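You operate a simulated robot arm through the tools that you are given. There is no shell and no other tool.

The job below is to be done with a simulated robot arm. You get a single attempt, and the scene is never put back.

## Task
Add all the milk to the flour and whisk a smooth batter.
Fine: Pour from the measuring jug into the steel mixing bowl; four rounds or more with the whisk, till no streak shows; jug and whisk go back. Spill a teaspoon at most; pinch, break and dent nothing; leave nothing switched on. Put no bare finger in food or drink. Set down upright: measuring jug, whisk.

The check looks at the end state, three seconds after you hand in, the way a careful person would. Anything else that was tipped, shoved, dropped, spilled or broken makes it a failure.

## Robot
A 6-joint arm with a three-finger gripper, fixed in place. Base frame: the origin is on the floor under the middle of its stand, x ahead of it, y to its left, z up. Readings come in mm, rad, newtons and seconds.
It reaches about 1213 mm from its shoulder. Its first joint turns from -2.897 to 2.897 rad. Payload 4.89 kg.
Tool frame: the origin (TCP) lies between the finger pads and is the grasp point; the fingertips stand 30 mm ahead of it; z points along the fingers, y is the line along which they close. The gripper opens to 164 mm; its body begins 125 mm behind the TCP.
Orientation is that of the tool frame in the base frame, as a unit quaternion [w, x, y, z]. With the fingers straight down and closing along the base's y, the tool's x points along the base's -x, its y along +y and its z along -z.

## Interface
- The arm moves only by the tool arm_command. Its argument "series" is a list of rows, each an object of numbers (a shift or turn left out is 0, a gripper value left out holds the last): "jaw": the gripper command, from -1 (shut) to 1 (fully open), values between in proportion; "dx", "dy", "dz": the shift along the tool's x, y, z in mm; "ax", "ay", "az": the turn, a rotation vector about the tool's x, y, z in rad. In form: [{"jaw": .., "dx": .., "dy": .., "dz": .., "ax": .., "ay": .., "az": ..}, ...]. A call has 1 to 20 rows; each row is the pose to reach, as a shift and turn from the pose commanded when the call began, along the tool's axes at that moment. A row lasts 0.2 s, in which the tool goes at most 50 mm and 0.15 rad; a call with a longer step from one row to the next is refused whole, and so is a gripper value outside its range. Where a pose cannot be reached the arm comes as near as it can. A force on the tool above 40 N (or 10 N above the force at the start of the call, whichever is more), or a blocked arm, ends the call early, and 0.2 s more pass. Each finger travels about 108 mm/s and halts on what it meets, pressing with about 44 N; the grip force reading is that of the motor and also rises with nothing between the fingers. The clock runs only during rows and for 0.2 s after the last one: add rows that repeat a pose to give the fingers time. It gives the time, the measured TCP pose, the force on the tool (base axes), the opening and the grip force at its end, in the units of the frame above (readings bear some noise), with the torque about the TCP (base axes, N m) and any sound that the robot's microphone picked up.
- Cameras (640 x 400 px; columns grow to the right, rows downward): "scene" is fixed at [54.9, -657.8, 1662.5]; the picture's right is [0.61, -0.79, 0.00], its down [-0.42, -0.32, -0.85] and it looks along [0.68, 0.52, -0.52] (base axes); focal length 337 px, centre (320, 200). "wrist" rides on the gripper at [76, -2, -152] in the tool frame; the picture's right is [0.02, 1.00, 0.00], its down [-0.88, 0.02, -0.47] and it looks along [-0.47, 0.01, 0.88] (tool axes); focal length 247 px, centre (320, 200). There is no depth. A picture from a camera that has moved, and an enlarged one, comes with that camera's place and axes in the base frame and with its lens. The place of the scene camera against the robot may be out by one fixed shift of up to 12 mm in any direction.
- capture(camera): a new picture of that camera. The clock stands still meanwhile.
- move_column(by): moves the trunk up (or, below 0, down) by that many mm; the arm rides with it, the base frame stays. It gives what a move gives, with no picture.
- inspect(camera, box): a new picture of the part [left, top, right, bottom] of that camera's present view, enlarged. The clock stands still meanwhile.
- job_done(): hands the job in; it is judged then, once.

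Places have to be worked out from the pictures, the camera data and where the tool is seen. Open the gripper and draw the arm clear of the work before you hand the job in, unless the task says otherwise.

The tools are called after "Request:" by a JSON object that holds its "method" and its "body". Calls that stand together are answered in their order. arm_command: Moves the arm, as the interface text tells. Its arguments: {"type":"object","properties":{"series":{"type":"array","items":{"type":"object","properties":{"jaw":{"type":"number"},"dx":{"type":"number"},"dy":{"type":"number"},"dz":{"type":"number"},"ax":{"type":"number"},"ay":{"type":"number"},"az":{"type":"number"}}}}},"required":["series"]} The other tools are called the same way: move_column (by) moves the trunk up or down; capture (camera) takes a picture; inspect (camera, box) takes an enlarged picture of a part of a camera's view; job_done () hands the job in.

At the start:

```text
t: 0.0
position: [503.6, -110.1, 1306.9]
tool_rot: [0.0, 0.0, 1.0, 0.0]
contact_force: [-0.4, 0.6, -1.1]
wrist_torque: [0.03, 0.0, 0.04]
opening: 163.9
gripper_force: 0.1
trunk travel left (down, up): [-175.0, 215.0]
```

scene: 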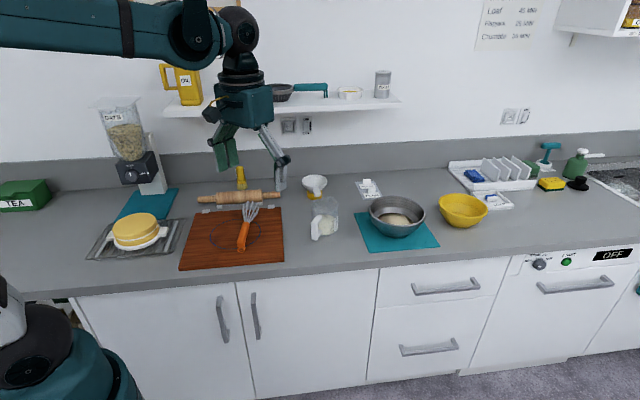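
wrist: 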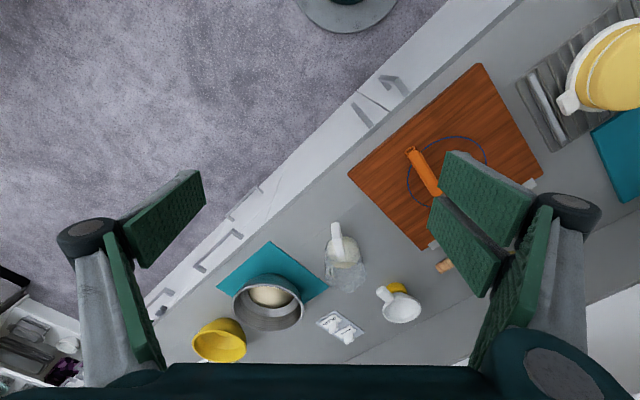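

I start by taking closer looks at the work area: the jug, bowl, whisk and board.

Request:
{"method": "inspect", "body": {"camera": "scene", "box": [280, 150, 500, 280]}}

Request:
{"method": "inspect", "body": {"camera": "scene", "box": [170, 170, 350, 280]}}

Request:
{"method": "inspect", "body": {"camera": "wrist", "box": [180, 200, 440, 370]}}

Request:
{"method": "inspect", "body": {"camera": "wrist", "box": [340, 60, 560, 260]}}

```text
2.91 times, centred on (390, 215) of scene
camera zoom: at [54.9, -657.8, 1662.5], right [0.61, -0.79, 0.0], down [-0.42, -0.32, -0.85], along [0.68, 0.52, -0.52], focal length 980 px, centre (116, 156)
```

zoom: 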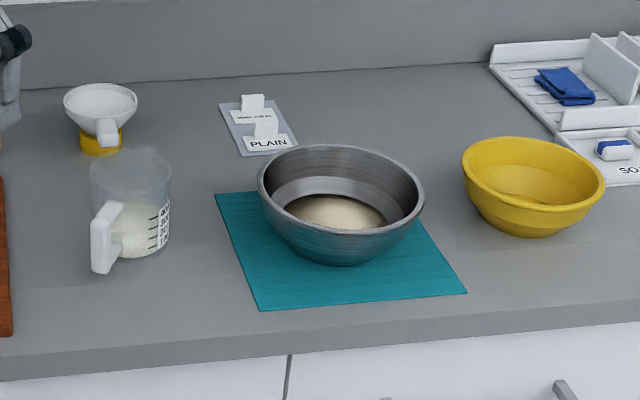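

```text
3.56 times, centred on (260, 225) of scene
camera zoom: at [54.9, -657.8, 1662.5], right [0.61, -0.79, 0.0], down [-0.42, -0.32, -0.85], along [0.68, 0.52, -0.52], focal length 1198 px, centre (533, 111)
```

zoom: 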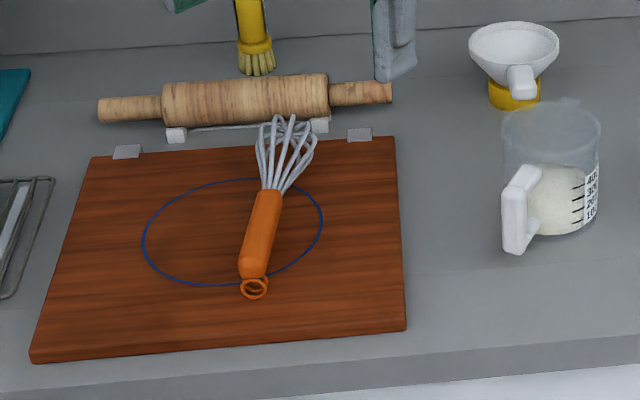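

```text
2.35 times, centred on (310, 285) of wrist
camera zoom: at [427.4, -112.4, 1458.1], right [-0.02, 1.0, 0.0], down [0.88, 0.02, 0.47], along [0.47, 0.01, -0.88], focal length 581 px, centre (344, 0)
```

zoom: 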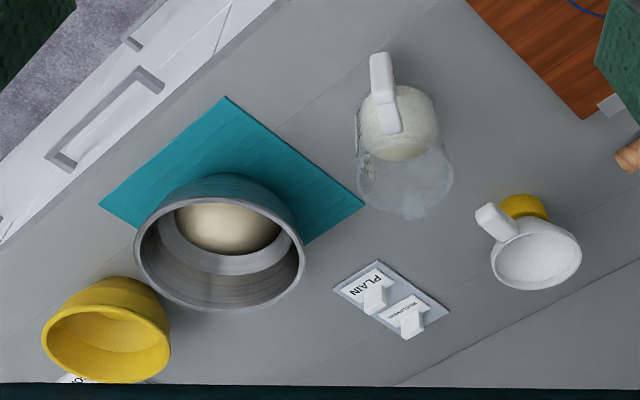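

```text
2.00 times, centred on (450, 160) of wrist
camera zoom: at [427.4, -112.4, 1458.1], right [-0.02, 1.0, 0.0], down [0.88, 0.02, 0.47], along [0.47, 0.01, -0.88], focal length 494 px, centre (60, 280)
```

zoom: 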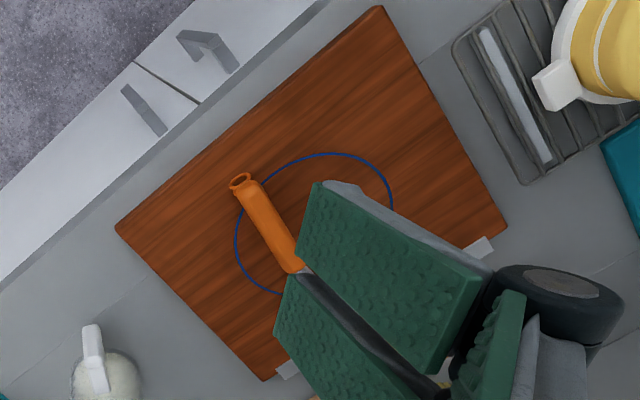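

From the two views I judge the counter at z≈900 mm, with the jug near (877, -60), bowl near (1043, -260) and whisk near (620, 110). I move the gripper nearer the jug, keeping it high, to look more closely with the wrist camera.

Request:
{"method": "arm_command", "body": {"series": [{"jaw": 1, "dx": -35, "dy": 8, "dz": 10}, {"dx": -70, "dy": 16, "dz": 20}, {"dx": -105, "dy": 24, "dz": 35}, {"dx": -140, "dy": 32, "dz": 50}, {"dx": -175, "dy": 40, "dz": 65}, {"dx": -205, "dy": 48, "dz": 85}, {"dx": -235, "dy": 54, "dz": 105}, {"dx": -235, "dy": 54, "dz": 105}]}}

Request:
{"method": "capture", "body": {"camera": "wrist"}}

Request:
{"method": "capture", "body": {"camera": "scene"}}

```text
t: 1.8
position: [741.5, -52.9, 1200.9]
tool_rot: [0.0, 0.0, 1.0, 0.0]
contact_force: [0.6, -0.7, 0.2]
wrist_torque: [0.01, 0.12, -0.01]
opening: 163.8
gripper_force: 0.1
trunk travel left (down, up): [-175.0, 215.0]
```

```text
taken
camera wrist: at [664.8, -55.9, 1352.6], right [-0.02, 1.0, 0.0], down [0.88, 0.02, 0.47], along [0.47, 0.01, -0.88], focal length 247 px, centre (320, 200)
```

wrist: 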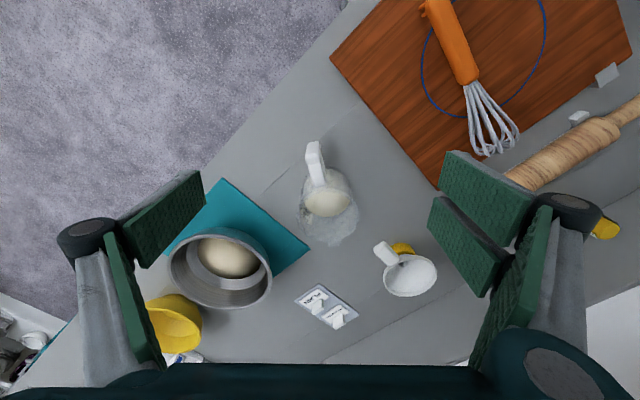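

```text
taken
```

scene: 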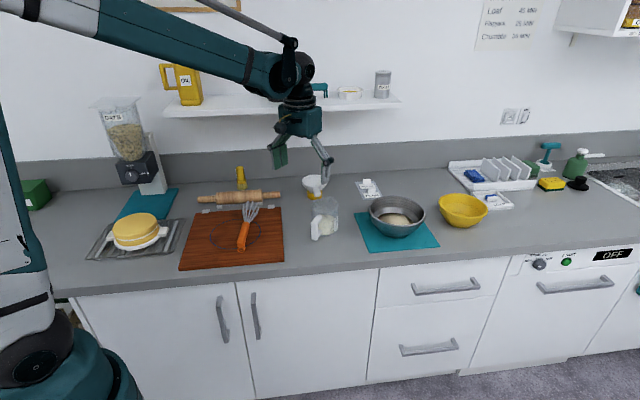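

I zoom in on the gripper and jug/bowl for details of the fingers and the handle.

Request:
{"method": "inspect", "body": {"camera": "scene", "box": [250, 80, 350, 200]}}

Request:
{"method": "inspect", "body": {"camera": "wrist", "box": [260, 120, 400, 260]}}

Request:
{"method": "inspect", "body": {"camera": "wrist", "box": [400, 0, 560, 170]}}

Request:
{"method": "inspect", "body": {"camera": "scene", "box": [290, 180, 370, 260]}}

```text
3.33 times, centred on (300, 140) of scene
camera zoom: at [54.9, -657.8, 1662.5], right [0.61, -0.79, 0.0], down [-0.42, -0.32, -0.85], along [0.68, 0.52, -0.52], focal length 1123 px, centre (387, 400)
```

zoom: 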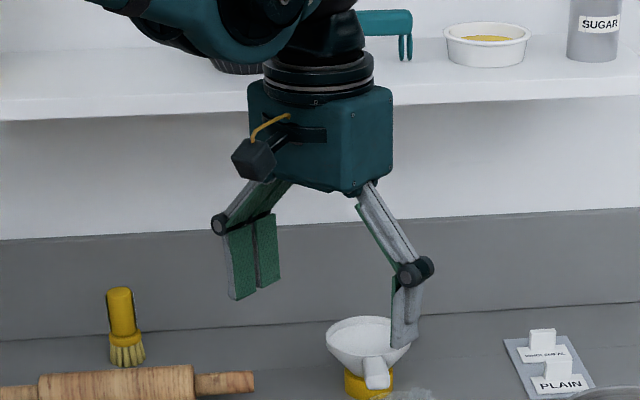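

```text
2.86 times, centred on (330, 190) of wrist
camera zoom: at [664.8, -55.9, 1352.6], right [-0.02, 1.0, 0.0], down [0.88, 0.02, 0.47], along [0.47, 0.01, -0.88], focal length 706 px, centre (291, 229)
```

zoom: 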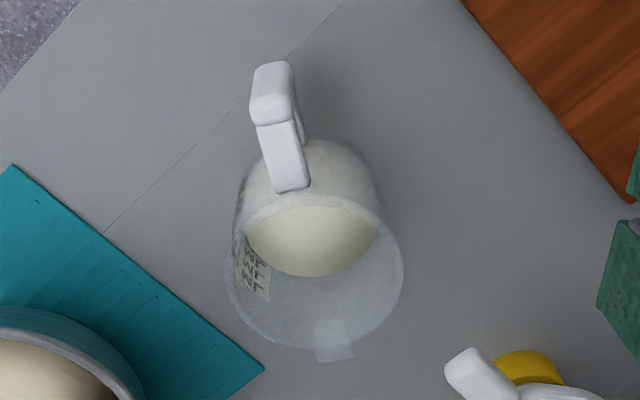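

```text
2.35 times, centred on (480, 85) of wrist
camera zoom: at [664.8, -55.9, 1352.6], right [-0.02, 1.0, 0.0], down [0.88, 0.02, 0.47], along [0.47, 0.01, -0.88], focal length 581 px, centre (-56, 471)
```

zoom: 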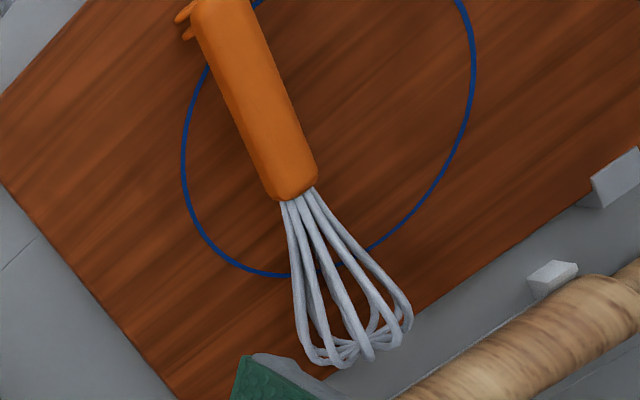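

```text
5.00 times, centred on (330, 220) of scene
camera zoom: at [54.9, -657.8, 1662.5], right [0.61, -0.79, 0.0], down [-0.42, -0.32, -0.85], along [0.68, 0.52, -0.52], focal length 1684 px, centre (270, 100)
```

zoom: 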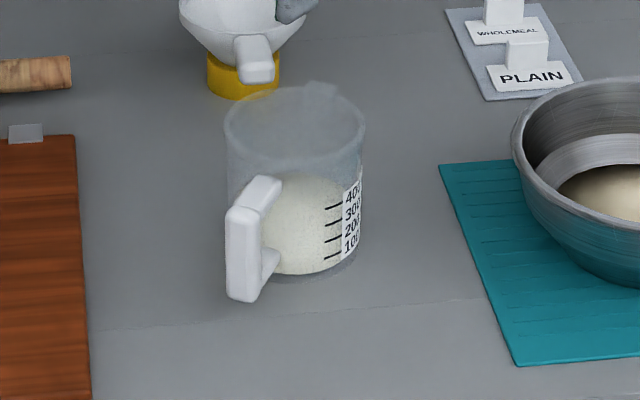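

The jug's handle points back toward the robot (plane about 14° left of +x) with its bar about 22 mm wide, spanning z≈922–1001. I plan a near-horizontal handle grasp with the camera on top, which needs a half turn of the wrist, so I back off and test that turn in free air.

Request:
{"method": "arm_command", "body": {"series": [{"dx": 15, "dz": -10, "az": 0.14}, {"dx": 30, "dz": -20, "az": 0.28}, {"dx": 45, "dz": -30, "az": 0.42}, {"dx": 60, "dz": -40, "az": 0.56}, {"dx": 75, "dz": -50, "az": 0.7}, {"dx": 90, "dz": -60, "az": 0.84}, {"dx": 100, "dz": -70, "az": 0.98}, {"dx": 100, "dz": -80, "az": 1.12}, {"dx": 100, "dz": -80, "az": 1.26}, {"dx": 100, "dz": -80, "az": 1.4}, {"dx": 100, "dz": -80, "az": 1.54}, {"dx": 100, "dz": -80, "az": 1.68}, {"dx": 100, "dz": -80, "az": 1.82}, {"dx": 100, "dz": -80, "az": 1.96}, {"dx": 100, "dz": -80, "az": 2.1}, {"dx": 100, "dz": -80, "az": 2.24}, {"dx": 100, "dz": -80, "az": 2.38}, {"dx": 100, "dz": -80, "az": 2.52}, {"dx": 100, "dz": -80, "az": 2.66}, {"dx": 100, "dz": -80, "az": 2.8}]}}

Request:
{"method": "capture", "body": {"camera": "wrist"}}

Request:
{"method": "capture", "body": {"camera": "scene"}}

```text
t: 6.0
position: [638.1, -54.9, 1281.0]
tool_rot: [0.001, 0.986, 0.169, 0.0]
contact_force: [-0.1, -0.1, 0.7]
wrist_torque: [0.03, -0.01, 0.03]
opening: 163.8
gripper_force: 0.0
trunk travel left (down, up): [-175.0, 215.0]
```

```text
taken
camera wrist: at [710.2, -28.9, 1432.3], right [0.35, -0.94, 0.0], down [-0.82, -0.31, 0.47], along [-0.44, -0.17, -0.88], focal length 247 px, centre (320, 200)
```

wrist: 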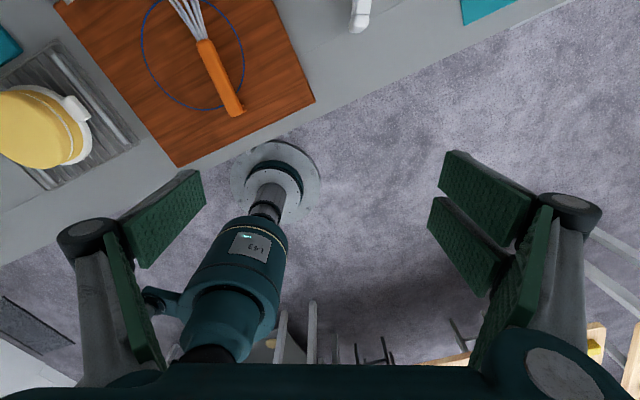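

```text
taken
```

scene: 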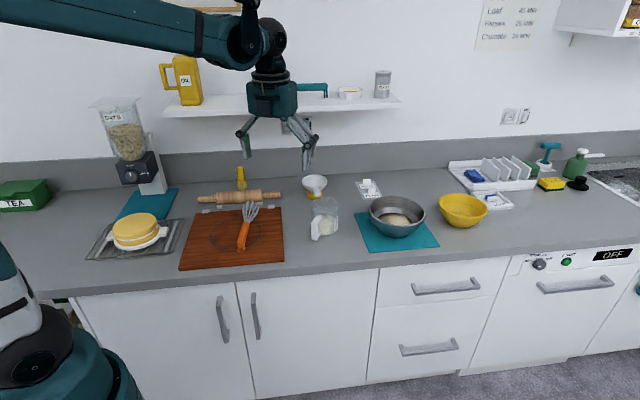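

The half turn works. Now I trim the yaw to the handle's plane (14°) and then pitch the fingers up toward horizontal while moving to a point short of the jug handle.

Request:
{"method": "arm_command", "body": {"series": [{"az": 0.05}, {"az": 0.095}, {"az": 0.095}]}}

Request:
{"method": "arm_command", "body": {"series": [{"dx": 0, "dy": 4, "dz": 18, "ay": 0.136}, {"dx": 0, "dy": 8, "dz": 36, "ay": 0.272}, {"dx": -1, "dy": 12, "dz": 54, "ay": 0.408}, {"dx": -1, "dy": 16, "dz": 72, "ay": 0.544}, {"dx": -1, "dy": 20, "dz": 90, "ay": 0.68}, {"dx": -2, "dy": 24, "dz": 108, "ay": 0.816}, {"dx": -2, "dy": 28, "dz": 126, "ay": 0.952}, {"dx": -2, "dy": 32, "dz": 144, "ay": 1.088}, {"dx": -3, "dy": 36, "dz": 162, "ay": 1.224}, {"dx": -3, "dy": 41, "dz": 181, "ay": 1.361}, {"dx": -3, "dy": 41, "dz": 181, "ay": 1.361}]}}

Request:
{"method": "capture", "body": {"camera": "wrist"}}

Request:
{"method": "capture", "body": {"camera": "scene"}}

```text
t: 6.8
position: [638.0, -54.6, 1280.8]
tool_rot: [-0.001, 0.993, 0.122, 0.0]
contact_force: [0.6, 0.1, -0.6]
wrist_torque: [0.01, 0.02, 0.01]
opening: 163.6
gripper_force: 0.1
trunk travel left (down, up): [-175.0, 215.0]
```

```text
t: 9.2
position: [647.5, -97.6, 1104.6]
tool_rot: [-0.077, 0.773, 0.096, 0.622]
contact_force: [1.8, -0.3, -0.9]
wrist_torque: [0.09, -0.06, 0.23]
opening: 163.8
gripper_force: 0.1
out of reach, approached as far as the arm can: row 10, 11
trunk travel left (down, up): [-175.0, 215.0]
```

```text
taken
camera wrist: at [518.9, -130.2, 1211.2], right [0.25, -0.97, 0.02], down [-0.62, -0.18, -0.76], along [0.74, 0.18, -0.65], focal length 247 px, centre (320, 200)
```

wrist: 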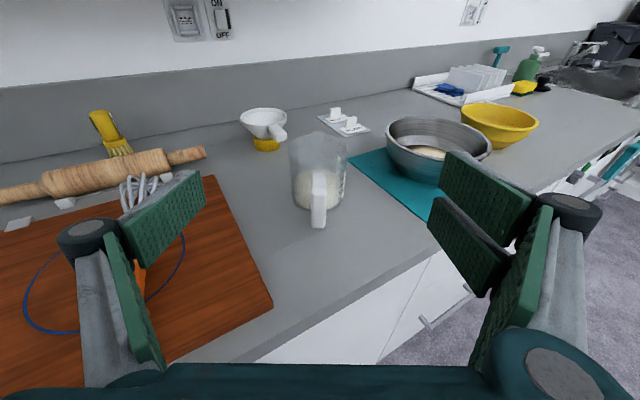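

```text
taken
```

scene: 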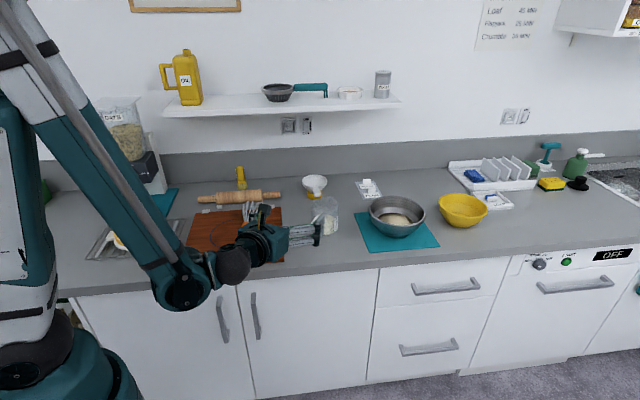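

The pose is nearly exact and the jug handle sits straight ahead in the wrist view. I zoom in to refine the handle's position.

Request:
{"method": "inspect", "body": {"camera": "wrist", "box": [270, 120, 370, 240]}}

Request:
{"method": "inspect", "body": {"camera": "scene", "box": [150, 180, 350, 320]}}

```text
3.33 times, centred on (320, 180) of wrist
camera zoom: at [518.9, -130.2, 1211.2], right [0.25, -0.97, 0.02], down [-0.62, -0.18, -0.76], along [0.74, 0.18, -0.65], focal length 823 px, centre (320, 267)
```

zoom: 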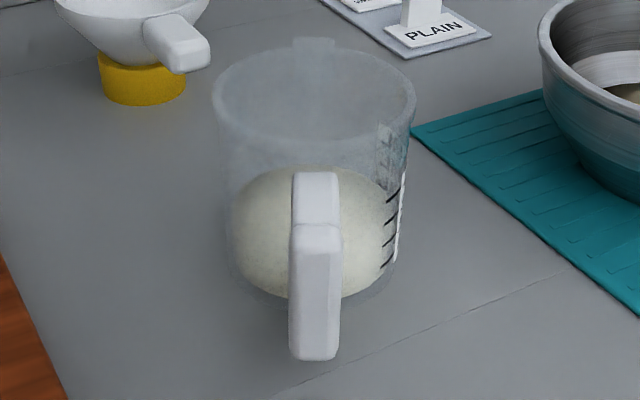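

```text
2.86 times, centred on (250, 250) of scene
camera zoom: at [54.9, -657.8, 1662.5], right [0.61, -0.79, 0.0], down [-0.42, -0.32, -0.85], along [0.68, 0.52, -0.52], focal length 962 px, centre (520, 57)
```

zoom: 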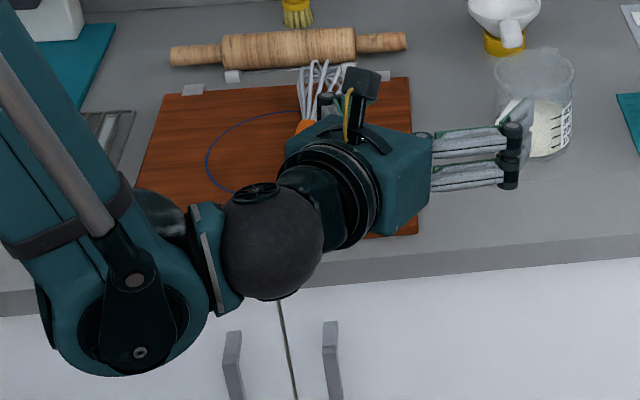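

The handle's outer face is at about (790, -62), spanning z≈916–995, 23 mm wide and lined up with my tool plane. I narrow the fingers to about 90 mm and descend to a point about 110 mm short of it.

Request:
{"method": "arm_command", "body": {"series": [{"jaw": 0.1, "dx": -18, "dz": 12}, {"dx": -36, "dz": 24}, {"dx": -54, "dz": 36}, {"dx": -72, "dz": 48}, {"dx": -90, "dz": 60}, {"dx": -108, "dz": 70}, {"dx": -108, "dz": 70}, {"dx": -108, "dz": 70}]}}

Request:
{"method": "capture", "body": {"camera": "wrist"}}

Request:
{"method": "inspect", "body": {"camera": "scene", "box": [180, 160, 380, 300]}}

```text
t: 11.0
position: [720.2, -98.6, 1084.5]
tool_rot: [-0.078, 0.772, 0.096, 0.623]
contact_force: [0.9, 0.4, -0.2]
wrist_torque: [0.0, -0.02, 0.01]
opening: 90.0
gripper_force: 0.1
out of reach, approached as far as the arm can: row 1, 2, 3, 4, 5, 6, 7, 8
trunk travel left (down, up): [-175.0, 215.0]
```

```text
taken
camera wrist: at [590.6, -130.7, 1190.7], right [0.25, -0.97, 0.02], down [-0.62, -0.18, -0.76], along [0.74, 0.18, -0.65], focal length 247 px, centre (320, 200)
```

wrist: 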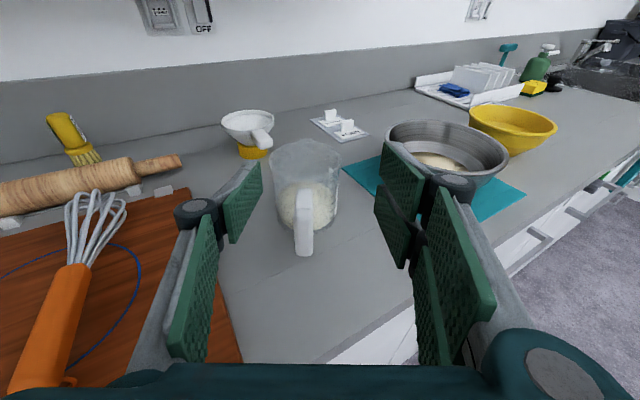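

```text
2.86 times, centred on (280, 230) of scene
camera zoom: at [54.9, -657.8, 1662.5], right [0.61, -0.79, 0.0], down [-0.42, -0.32, -0.85], along [0.68, 0.52, -0.52], focal length 962 px, centre (434, 114)
```

zoom: 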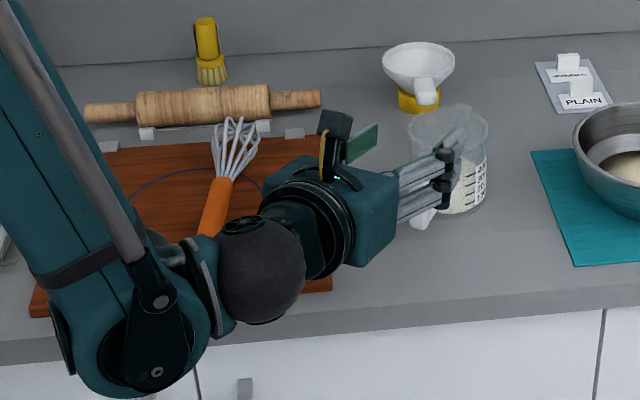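

At this height the arm hits a joint limit, so I keep the arm's shape and lower the trunk instead; the fingertips are still about 40 mm short of the handle, over bare counter.

Request:
{"method": "move_column", "body": {"by": -100}}

Request:
{"method": "capture", "body": {"camera": "wrist"}}

Request:
{"method": "capture", "body": {"camera": "scene"}}

```text
t: 12.3
position: [718.4, -99.1, 985.4]
tool_rot: [-0.078, 0.772, 0.096, 0.624]
contact_force: [0.1, 0.1, 0.0]
wrist_torque: [0.02, 0.0, 0.02]
opening: 90.1
gripper_force: 0.0
trunk travel left (down, up): [-75.0, 315.0]
```

```text
taken
camera wrist: at [590.2, -130.7, 1091.0], right [0.25, -0.97, 0.02], down [-0.62, -0.18, -0.76], along [0.74, 0.18, -0.65], focal length 247 px, centre (320, 200)
```

wrist: 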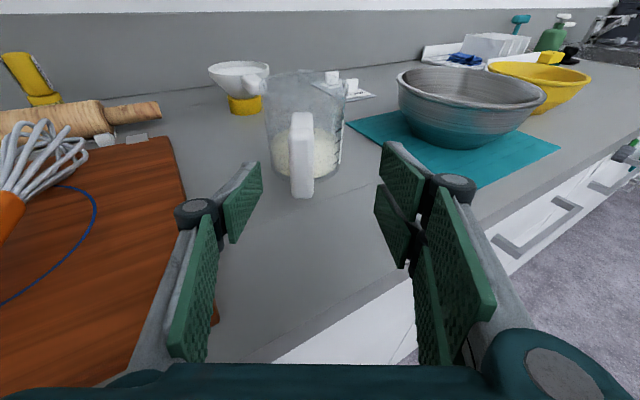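

```text
taken
```

scene: 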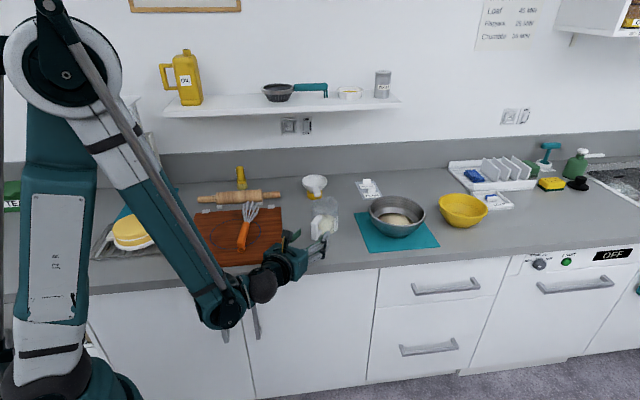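

The trunk move worked. I zoom in on the handle to compute the last alignment.

Request:
{"method": "inspect", "body": {"camera": "wrist", "box": [240, 60, 370, 210]}}

Request:
{"method": "inspect", "body": {"camera": "scene", "box": [230, 180, 370, 300]}}

```text
2.67 times, centred on (305, 135) of wrist
camera zoom: at [590.2, -130.7, 1091.0], right [0.25, -0.97, 0.02], down [-0.62, -0.18, -0.76], along [0.74, 0.18, -0.65], focal length 659 px, centre (360, 373)
```

zoom: 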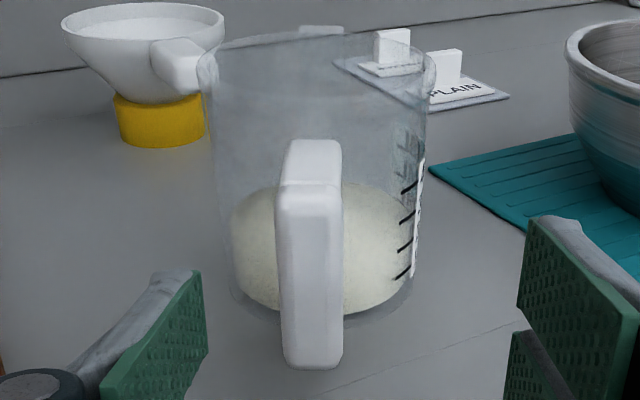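

```text
3.33 times, centred on (300, 240) of scene
camera zoom: at [54.9, -657.8, 1662.5], right [0.61, -0.79, 0.0], down [-0.42, -0.32, -0.85], along [0.68, 0.52, -0.52], focal length 1123 px, centre (387, 67)
```

zoom: 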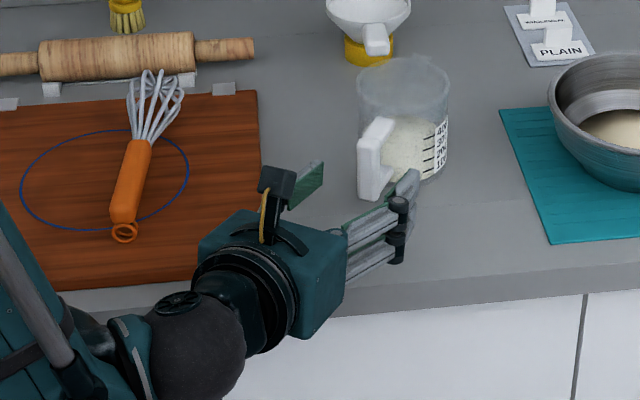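

The handle is at about (794, -62), 17 mm to the tool's -y side and 82 mm ahead. I align laterally and vertically first, then check before the final advance.

Request:
{"method": "arm_command", "body": {"series": [{"dx": -3, "dy": -6, "dz": 10}, {"dx": -7, "dy": -12, "dz": 20}, {"dx": -10, "dy": -17.4, "dz": 30}, {"dx": -10, "dy": -17.4, "dz": 30}]}}

Request:
{"method": "inspect", "body": {"camera": "wrist", "box": [200, 60, 440, 260]}}

```text
t: 13.3
position: [743.6, -75.2, 976.1]
tool_rot: [-0.077, 0.773, 0.096, 0.622]
contact_force: [-0.4, 0.6, 0.3]
wrist_torque: [0.01, 0.04, 0.05]
opening: 90.1
gripper_force: 0.2
out of reach, approached as far as the arm can: row 2, 3, 4
trunk travel left (down, up): [-75.0, 315.0]
```

```text
2.00 times, centred on (320, 160) of wrist
camera zoom: at [616.2, -107.4, 1083.8], right [0.25, -0.97, 0.02], down [-0.63, -0.18, -0.76], along [0.74, 0.18, -0.65], focal length 494 px, centre (320, 280)
```

zoom: 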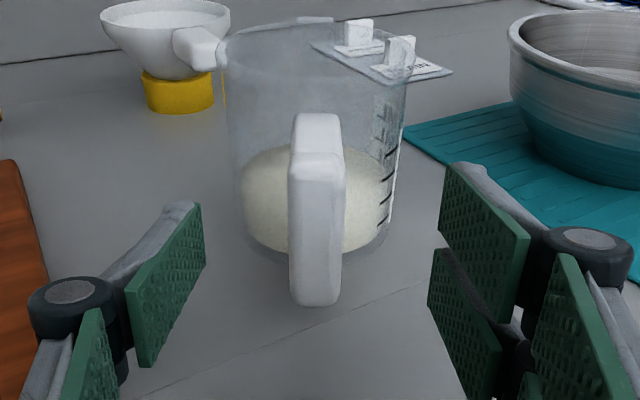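

Alignment looks good. I lower the trunk a further 22 mm to bring the fingers to mid-handle height.

Request:
{"method": "move_column", "body": {"by": -22}}

Request:
{"method": "arm_command", "body": {"series": [{"dx": 2, "dz": 10}, {"dx": 4, "dz": 20}, {"dx": 6, "dz": 28}, {"dx": 6, "dz": 28}]}}

Request:
{"method": "inspect", "body": {"camera": "wrist", "box": [200, 60, 440, 260]}}

Request:
{"method": "inspect", "body": {"camera": "scene", "box": [270, 180, 370, 260]}}

```text
t: 14.0
position: [745.2, -76.3, 955.3]
tool_rot: [-0.078, 0.774, 0.097, 0.621]
contact_force: [0.2, 0.5, 0.2]
wrist_torque: [0.02, 0.0, 0.0]
opening: 90.1
gripper_force: 0.2
trunk travel left (down, up): [-53.0, 337.0]
```

```text
t: 15.0
position: [774.2, -68.6, 955.2]
tool_rot: [-0.077, 0.774, 0.096, 0.621]
contact_force: [0.8, 0.0, 0.3]
wrist_torque: [-0.02, 0.0, 0.0]
opening: 89.9
gripper_force: 0.1
trunk travel left (down, up): [-53.0, 337.0]
```

```text
2.00 times, centred on (320, 160) of wrist
camera zoom: at [645.2, -101.0, 1062.0], right [0.25, -0.97, 0.02], down [-0.63, -0.18, -0.76], along [0.74, 0.18, -0.65], focal length 494 px, centre (320, 280)
```

zoom: 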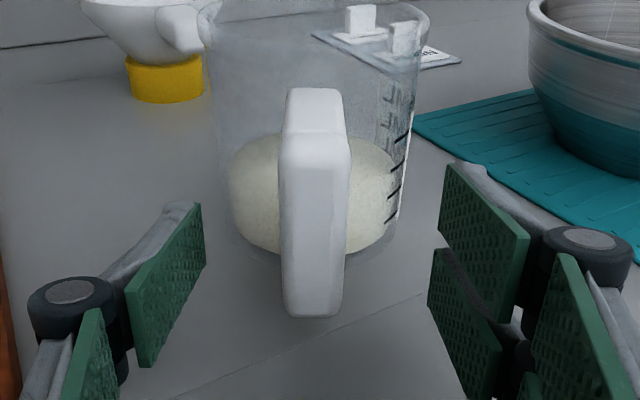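

```text
5.00 times, centred on (320, 220) of scene
camera zoom: at [54.9, -657.8, 1662.5], right [0.61, -0.79, 0.0], down [-0.42, -0.32, -0.85], along [0.68, 0.52, -0.52], focal length 1684 px, centre (320, 100)
```

zoom: 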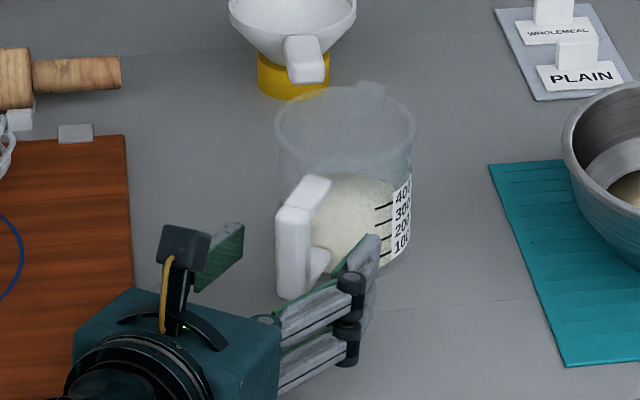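

The handle's outer face is at x≈791 and z 914–995, centred between the pads. I advance 24 mm so the bar sits between the pads, and look again.

Request:
{"method": "arm_command", "body": {"series": [{"dx": 2, "dy": -0.3, "dz": 9}, {"dx": 4, "dy": -0.6, "dz": 18}, {"dx": 5.2, "dy": -0.7, "dz": 24}, {"dx": 5.2, "dy": -0.7, "dz": 24}]}}

Request:
{"method": "inspect", "body": {"camera": "wrist", "box": [200, 60, 440, 260]}}

Request:
{"method": "inspect", "body": {"camera": "scene", "box": [270, 180, 370, 260]}}

```text
t: 16.0
position: [794.4, -60.8, 955.6]
tool_rot: [-0.078, 0.773, 0.097, 0.622]
contact_force: [-0.5, -0.4, 0.2]
wrist_torque: [0.02, 0.0, -0.01]
opening: 90.1
gripper_force: 0.0
trunk travel left (down, up): [-53.0, 337.0]
```

```text
2.00 times, centred on (320, 160) of wrist
camera zoom: at [666.9, -93.0, 1062.2], right [0.25, -0.97, 0.02], down [-0.63, -0.18, -0.76], along [0.74, 0.18, -0.65], focal length 494 px, centre (320, 280)
```

zoom: 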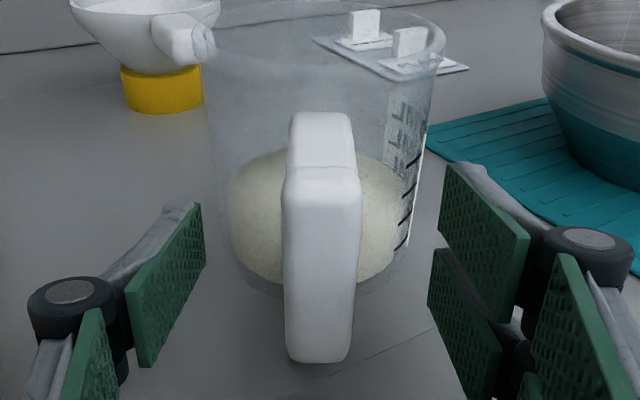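

```text
5.00 times, centred on (320, 220) of scene
camera zoom: at [54.9, -657.8, 1662.5], right [0.61, -0.79, 0.0], down [-0.42, -0.32, -0.85], along [0.68, 0.52, -0.52], focal length 1684 px, centre (320, 100)
```

zoom: 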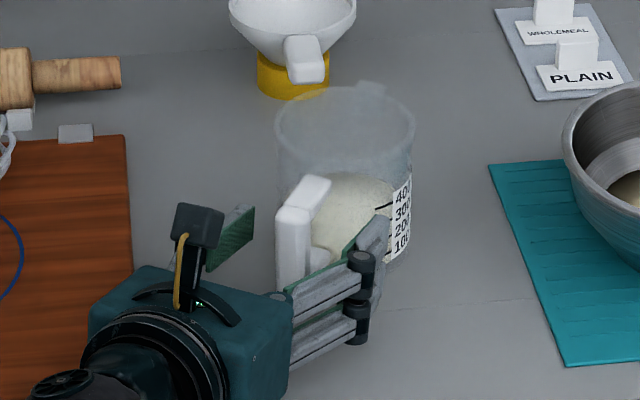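

The handle is between the pads; the TCP is 3–4 mm past its outer face. I advance 4 mm more and close gradually on the handle.

Request:
{"method": "arm_command", "body": {"series": [{"dx": 0.9, "dz": 4}, {"dx": 0.9, "dz": 4, "jaw": -0.2}, {"dx": 0.9, "dz": 4, "jaw": -0.45}, {"dx": 0.9, "dz": 4, "jaw": -0.6}, {"dx": 0.9, "dz": 4, "jaw": -0.7}, {"dx": 0.9, "dz": 4, "jaw": -0.85}, {"dx": 0.9, "dz": 4, "jaw": -1}, {"dx": 0.9, "dz": 4, "jaw": -1}, {"dx": 0.9, "dz": 4, "jaw": -1}]}}

Request:
{"method": "inspect", "body": {"camera": "wrist", "box": [200, 60, 440, 260]}}

Request:
{"method": "inspect", "body": {"camera": "scene", "box": [270, 180, 370, 260]}}

```text
t: 18.0
position: [798.9, -60.1, 955.7]
tool_rot: [-0.078, 0.773, 0.096, 0.622]
contact_force: [0.6, 2.1, 1.1]
wrist_torque: [-0.09, -0.12, 0.13]
opening: 22.2
gripper_force: 44.4
trunk travel left (down, up): [-53.0, 337.0]
```

```text
2.00 times, centred on (320, 160) of wrist
camera zoom: at [671.0, -92.8, 1061.7], right [0.25, -0.97, 0.02], down [-0.63, -0.18, -0.76], along [0.74, 0.18, -0.65], focal length 494 px, centre (320, 280)
```

zoom: 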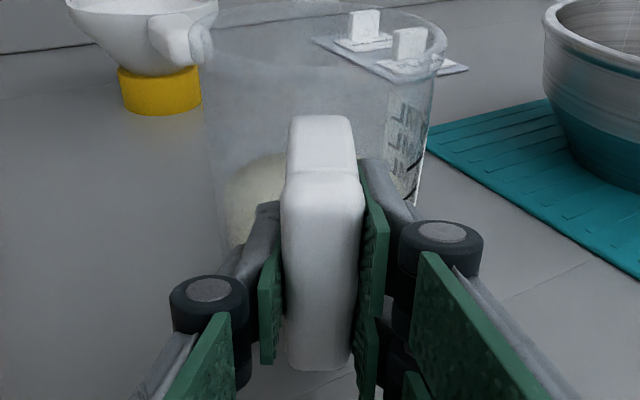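

```text
5.00 times, centred on (320, 220) of scene
camera zoom: at [54.9, -657.8, 1662.5], right [0.61, -0.79, 0.0], down [-0.42, -0.32, -0.85], along [0.68, 0.52, -0.52], focal length 1684 px, centre (320, 100)
```

zoom: 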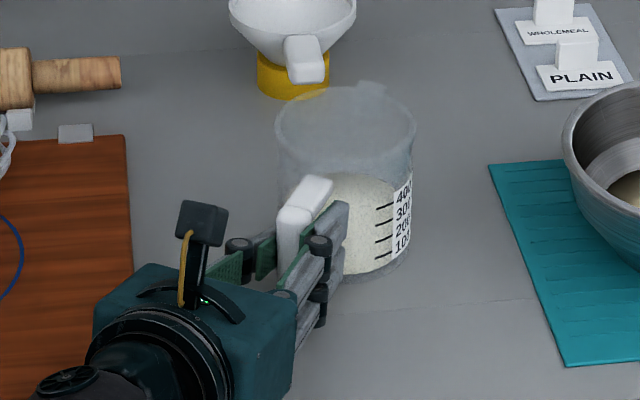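

Firm grip on the handle (22 mm, 44 N). I record this pose as the return pose and lift straight up 40 mm to check for slip.

Request:
{"method": "arm_command", "body": {"series": [{"dx": 4.9, "dz": -1.1}, {"dx": 9.8, "dz": -2.1}, {"dx": 19.5, "dz": -4.3}, {"dx": 29.3, "dz": -6.4}, {"dx": 39, "dz": -8.5}, {"dx": 39, "dz": -8.5}]}}

Request:
{"method": "inspect", "body": {"camera": "wrist", "box": [200, 60, 440, 260]}}

Request:
{"method": "inspect", "body": {"camera": "scene", "box": [270, 160, 470, 280]}}

```text
t: 19.4
position: [799.2, -59.8, 997.1]
tool_rot: [-0.078, 0.774, 0.097, 0.621]
contact_force: [-0.7, -0.5, -4.4]
wrist_torque: [-0.06, 0.23, -0.01]
opening: 21.9
gripper_force: 43.5
trunk travel left (down, up): [-53.0, 337.0]
```

```text
2.00 times, centred on (320, 160) of wrist
camera zoom: at [671.0, -92.7, 1102.1], right [0.25, -0.97, 0.02], down [-0.63, -0.18, -0.76], along [0.74, 0.18, -0.65], focal length 494 px, centre (320, 280)
```

zoom: 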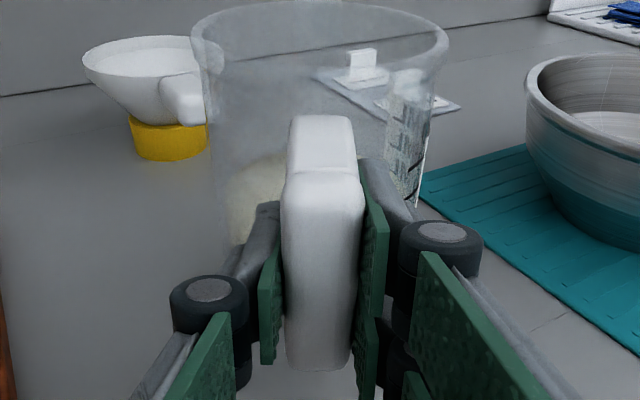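

```text
3.20 times, centred on (370, 220) of scene
camera zoom: at [54.9, -657.8, 1662.5], right [0.61, -0.79, 0.0], down [-0.42, -0.32, -0.85], along [0.68, 0.52, -0.52], focal length 1078 px, centre (160, 136)
```

zoom: 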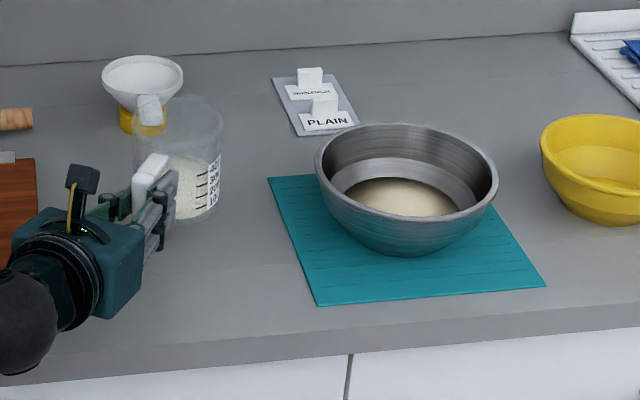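

The jug is lifted level (about 4.4 N) with no slip. The bowl rim is centred near (1042, -250, 977), radius 105. I raise the trunk to gain reach for the pour.

Request:
{"method": "move_column", "body": {"by": 150}}

Request:
{"method": "capture", "body": {"camera": "wrist"}}

Request:
{"method": "capture", "body": {"camera": "scene"}}

```text
t: 21.2
position: [799.8, -59.8, 1145.1]
tool_rot: [-0.079, 0.773, 0.098, 0.622]
contact_force: [0.1, -0.4, -4.1]
wrist_torque: [-0.06, 0.29, -0.01]
opening: 22.2
gripper_force: 44.4
trunk travel left (down, up): [-203.0, 187.0]
```

```text
taken
camera wrist: at [671.1, -92.7, 1251.9], right [0.25, -0.97, 0.02], down [-0.63, -0.18, -0.76], along [0.74, 0.18, -0.65], focal length 247 px, centre (320, 200)
```

wrist: 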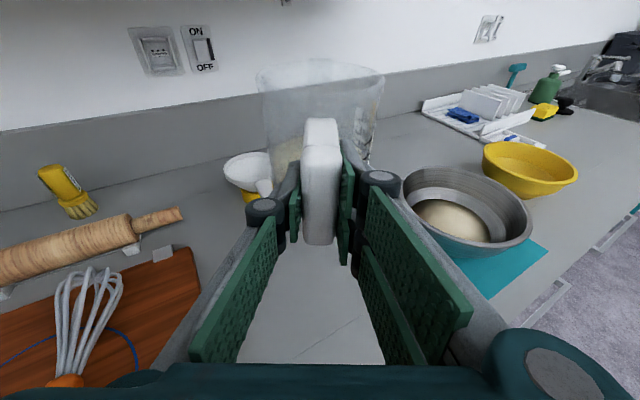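

```text
taken
```

scene: 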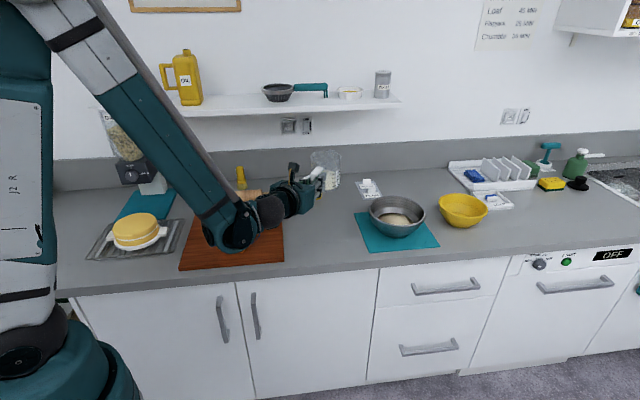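

The jug stays level and steady. I carry it smoothly over toward the bowl, turning 14° so the spout points along +x, stopping with the spout just short of the bowl's centre.

Request:
{"method": "arm_command", "body": {"series": [{"dx": -0.3, "dy": 2, "dz": 0.2, "ax": -0.0024, "az": 0.0005}, {"dx": -1.1, "dy": 8.2, "dz": 0.8, "ax": -0.0096, "az": 0.0021}, {"dx": -2.4, "dy": 18.4, "dz": 1.9, "ax": -0.0216, "az": 0.0047}, {"dx": -4.2, "dy": 32.7, "dz": 3.3, "ax": -0.0384, "az": 0.0084}, {"dx": -6.6, "dy": 51.1, "dz": 5.2, "ax": -0.06, "az": 0.0131}, {"dx": -8.9, "dy": 69.5, "dz": 7, "ax": -0.0816, "az": 0.0178}, {"dx": -11.3, "dy": 87.9, "dz": 8.9, "ax": -0.1032, "az": 0.0225}, {"dx": -13.7, "dy": 106.3, "dz": 10.7, "ax": -0.1248, "az": 0.0272}, {"dx": -16, "dy": 124.7, "dz": 12.6, "ax": -0.1464, "az": 0.032}, {"dx": -18.4, "dy": 143.2, "dz": 14.4, "ax": -0.168, "az": 0.0367}, {"dx": -20.5, "dy": 159.5, "dz": 16.1, "ax": -0.1872, "az": 0.0409}, {"dx": -22.4, "dy": 173.8, "dz": 17.5, "ax": -0.204, "az": 0.0445}, {"dx": -23.9, "dy": 186.1, "dz": 18.7, "ax": -0.2184, "az": 0.0477}, {"dx": -25.2, "dy": 196.3, "dz": 19.8, "ax": -0.2304, "az": 0.0503}, {"dx": -26, "dy": 202.5, "dz": 20.4, "ax": -0.2376, "az": 0.0519}, {"dx": -26.3, "dy": 204.5, "dz": 20.6, "ax": -0.24, "az": 0.0524}, {"dx": -26.3, "dy": 204.5, "dz": 20.6, "ax": -0.24, "az": 0.0524}]}}

Request:
{"method": "capture", "body": {"camera": "wrist"}}

Request:
{"method": "inspect", "body": {"camera": "scene", "box": [270, 130, 470, 270]}}

```text
t: 24.8
position: [864.0, -254.6, 1114.5]
tool_rot: [-0.001, 0.779, 0.001, 0.628]
contact_force: [0.2, 0.2, -3.6]
wrist_torque: [0.01, 0.31, 0.03]
opening: 22.1
gripper_force: 43.7
trunk travel left (down, up): [-203.0, 187.0]
```

```text
taken
camera wrist: at [731.7, -255.3, 1220.6], right [0.01, -1.0, 0.02], down [-0.65, -0.02, -0.76], along [0.76, -0.01, -0.65], focal length 247 px, centre (320, 200)
```

wrist: 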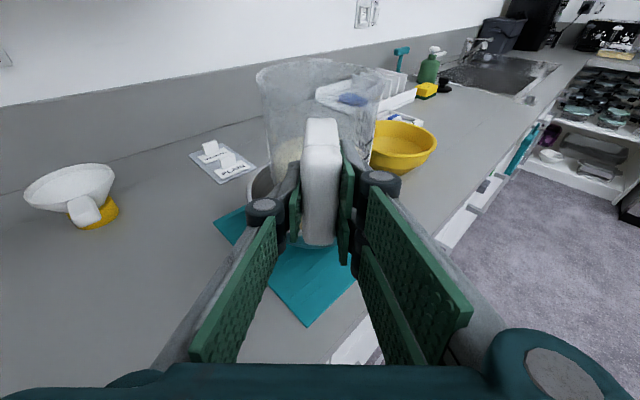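

```text
2.86 times, centred on (370, 200) of scene
camera zoom: at [54.9, -657.8, 1662.5], right [0.61, -0.79, 0.0], down [-0.42, -0.32, -0.85], along [0.68, 0.52, -0.52], focal length 962 px, centre (177, 200)
```

zoom: 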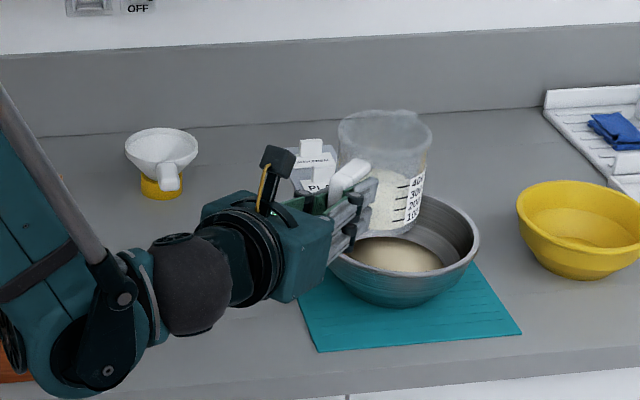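

The jug is upright in front of the bowl with the spout aimed along +x. To have reach margin for the full tilt, I raise the trunk 120 mm and then bring the arm back down by the same amount.

Request:
{"method": "move_column", "body": {"by": 120}}

Request:
{"method": "arm_command", "body": {"series": [{"dx": -3, "dz": 0.7}, {"dx": -9, "dz": 2}, {"dx": -19, "dz": 4.2}, {"dx": -32, "dz": 7}, {"dx": -46, "dz": 10.1}, {"dx": -60, "dz": 13.1}, {"dx": -74, "dz": 16.2}, {"dx": -88, "dz": 19.3}, {"dx": -100, "dz": 21.9}, {"dx": -109, "dz": 23.8}, {"dx": -115, "dz": 25.2}, {"dx": -117.2, "dz": 25.6}, {"dx": -117.2, "dz": 25.6}]}}

Request:
{"method": "inspect", "body": {"camera": "scene", "box": [270, 130, 470, 270]}}

```text
t: 26.3
position: [864.2, -254.7, 1233.7]
tool_rot: [-0.001, 0.78, 0.001, 0.626]
contact_force: [-0.4, 0.4, -4.3]
wrist_torque: [0.0, 0.26, -0.02]
opening: 22.0
gripper_force: 44.0
trunk travel left (down, up): [-323.0, 67.0]
```

```text
t: 29.1
position: [873.4, -259.2, 1128.8]
tool_rot: [-0.002, 0.78, 0.002, 0.626]
contact_force: [0.1, -0.4, -4.1]
wrist_torque: [0.02, 0.27, -0.04]
opening: 21.9
gripper_force: 44.3
out of reach, approached as far as the arm can: row 9, 10, 11, 12, 13
trunk travel left (down, up): [-323.0, 67.0]
```

```text
2.86 times, centred on (370, 200) of scene
camera zoom: at [54.9, -657.8, 1662.5], right [0.61, -0.79, 0.0], down [-0.42, -0.32, -0.85], along [0.68, 0.52, -0.52], focal length 962 px, centre (177, 200)
```

zoom: 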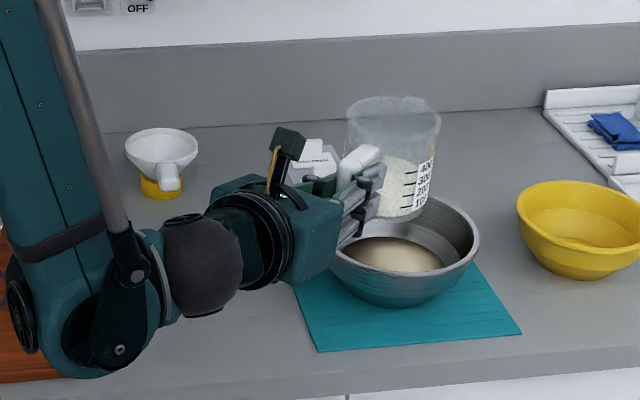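

The reach limit comes from the wrist bend while the fingers are level; it relaxes as I tilt. I lower the trunk by 30 mm so the arm sits comfortably inside its range.

Request:
{"method": "move_column", "body": {"by": -30}}

Request:
{"method": "capture", "body": {"camera": "wrist"}}

Request:
{"method": "capture", "body": {"camera": "scene"}}

```text
t: 29.8
position: [872.7, -257.9, 1099.8]
tool_rot: [-0.001, 0.78, 0.001, 0.626]
contact_force: [-0.1, -0.4, -2.9]
wrist_torque: [-0.02, 0.31, 0.04]
opening: 22.1
gripper_force: 43.6
trunk travel left (down, up): [-293.0, 97.0]
```

```text
taken
camera wrist: at [741.6, -258.6, 1206.2], right [0.01, -1.0, 0.02], down [-0.65, -0.02, -0.76], along [0.76, -0.01, -0.65], focal length 247 px, centre (320, 200)
```

wrist: 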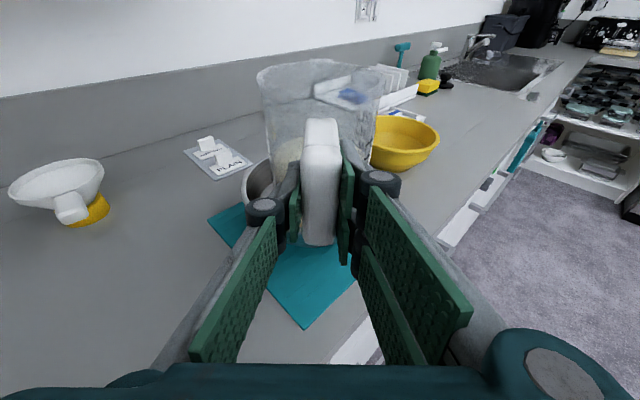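

```text
taken
```

scene: 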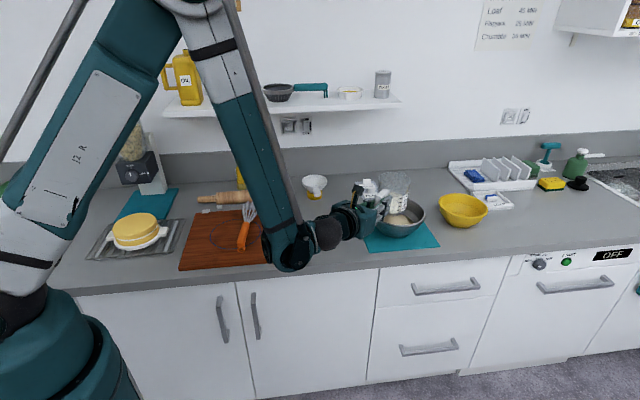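

The bowl's rim centre checks out near (1040, -252). I now tilt the jug smoothly to 45°, keeping the spout over the bowl's near-middle; the milk should not yet run out.

Request:
{"method": "arm_command", "body": {"series": [{"dx": 1.4, "dy": -0.5, "dz": -3.0, "ay": -0.0524}, {"dx": 2.8, "dy": -1, "dz": -5.9, "ay": -0.1047}, {"dx": 4.3, "dy": -1.5, "dz": -8.6, "ay": -0.1571}, {"dx": 6.1, "dy": -2, "dz": -10.5, "ay": -0.2094}, {"dx": 7.8, "dy": -2.5, "dz": -12.4, "ay": -0.2618}, {"dx": 9.7, "dy": -3, "dz": -13.9, "ay": -0.3142}, {"dx": 11.4, "dy": -3.5, "dz": -14.6, "ay": -0.3665}, {"dx": 13.2, "dy": -4, "dz": -15.1, "ay": -0.4189}, {"dx": 14.9, "dy": -4.5, "dz": -15.2, "ay": -0.4712}, {"dx": 16.2, "dy": -5, "dz": -14.5, "ay": -0.5236}, {"dx": 17.4, "dy": -5, "dz": -13.5, "ay": -0.576}, {"dx": 18.5, "dy": -5, "dz": -12.2, "ay": -0.6283}, {"dx": 20.2, "dy": -5, "dz": -10.5, "ay": -0.6807}, {"dx": 22, "dy": -5, "dz": -8.3, "ay": -0.733}, {"dx": 23.8, "dy": -5, "dz": -5.9, "ay": -0.7854}, {"dx": 23.8, "dy": -5, "dz": -5.9, "ay": -0.7854}]}}

Request:
{"method": "capture", "body": {"camera": "wrist"}}

Request:
{"method": "inspect", "body": {"camera": "scene", "box": [290, 140, 470, 260]}}

```text
t: 33.2
position: [873.6, -253.4, 1123.8]
tool_rot: [0.0, 0.96, 0.001, 0.279]
contact_force: [0.6, 1.0, -4.1]
wrist_torque: [-0.01, 0.15, 0.0]
opening: 22.0
gripper_force: 44.2
trunk travel left (down, up): [-293.0, 97.0]
```

```text
taken
camera wrist: at [857.0, -253.5, 1292.5], right [0.02, -1.0, 0.01], down [-1.0, -0.02, -0.07], along [0.07, -0.01, -1.0], focal length 247 px, centre (320, 200)
```

wrist: 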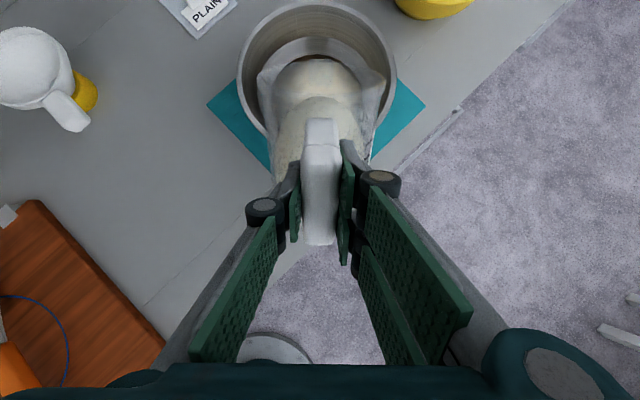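

```text
3.33 times, centred on (380, 200) of scene
camera zoom: at [54.9, -657.8, 1662.5], right [0.61, -0.79, 0.0], down [-0.42, -0.32, -0.85], along [0.68, 0.52, -0.52], focal length 1123 px, centre (120, 200)
```

zoom: 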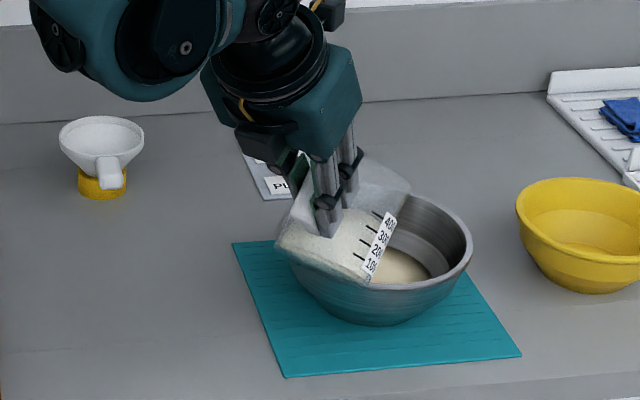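

Now looking almost straight down: the bowl's rim centre is at about (1041, -250) and the jug is over it. I zoom in to see where the spout tip is.

Request:
{"method": "inspect", "body": {"camera": "wrist", "box": [220, 0, 420, 130]}}

Request:
{"method": "inspect", "body": {"camera": "scene", "box": [350, 170, 440, 230]}}

```text
3.08 times, centred on (320, 65) of wrist
camera zoom: at [857.0, -253.5, 1292.5], right [0.02, -1.0, 0.01], down [-1.0, -0.02, -0.07], along [0.07, -0.01, -1.0], focal length 760 px, centre (320, 615)
```

zoom: 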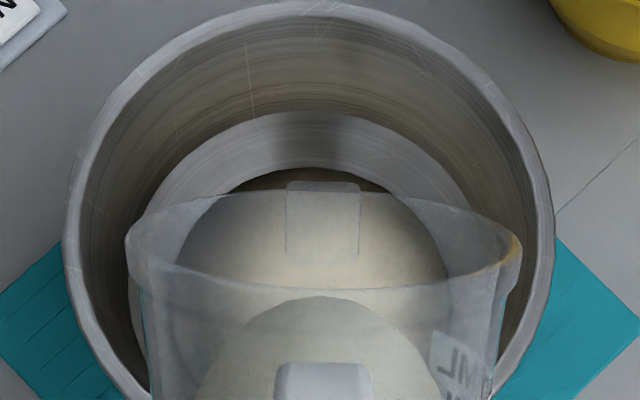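

```text
6.67 times, centred on (395, 200) of scene
camera zoom: at [54.9, -657.8, 1662.5], right [0.61, -0.79, 0.0], down [-0.42, -0.32, -0.85], along [0.68, 0.52, -0.52], focal length 2246 px, centre (-180, 200)
```

zoom: 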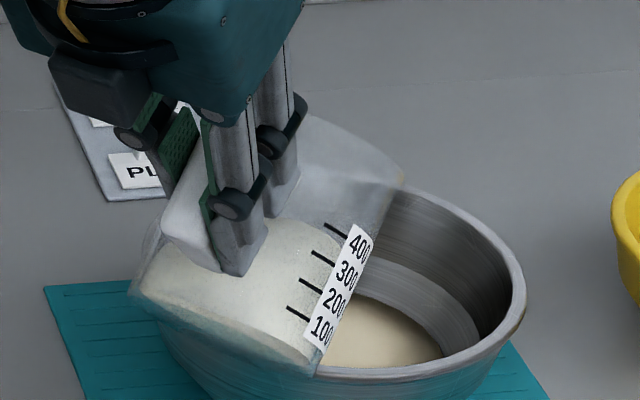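

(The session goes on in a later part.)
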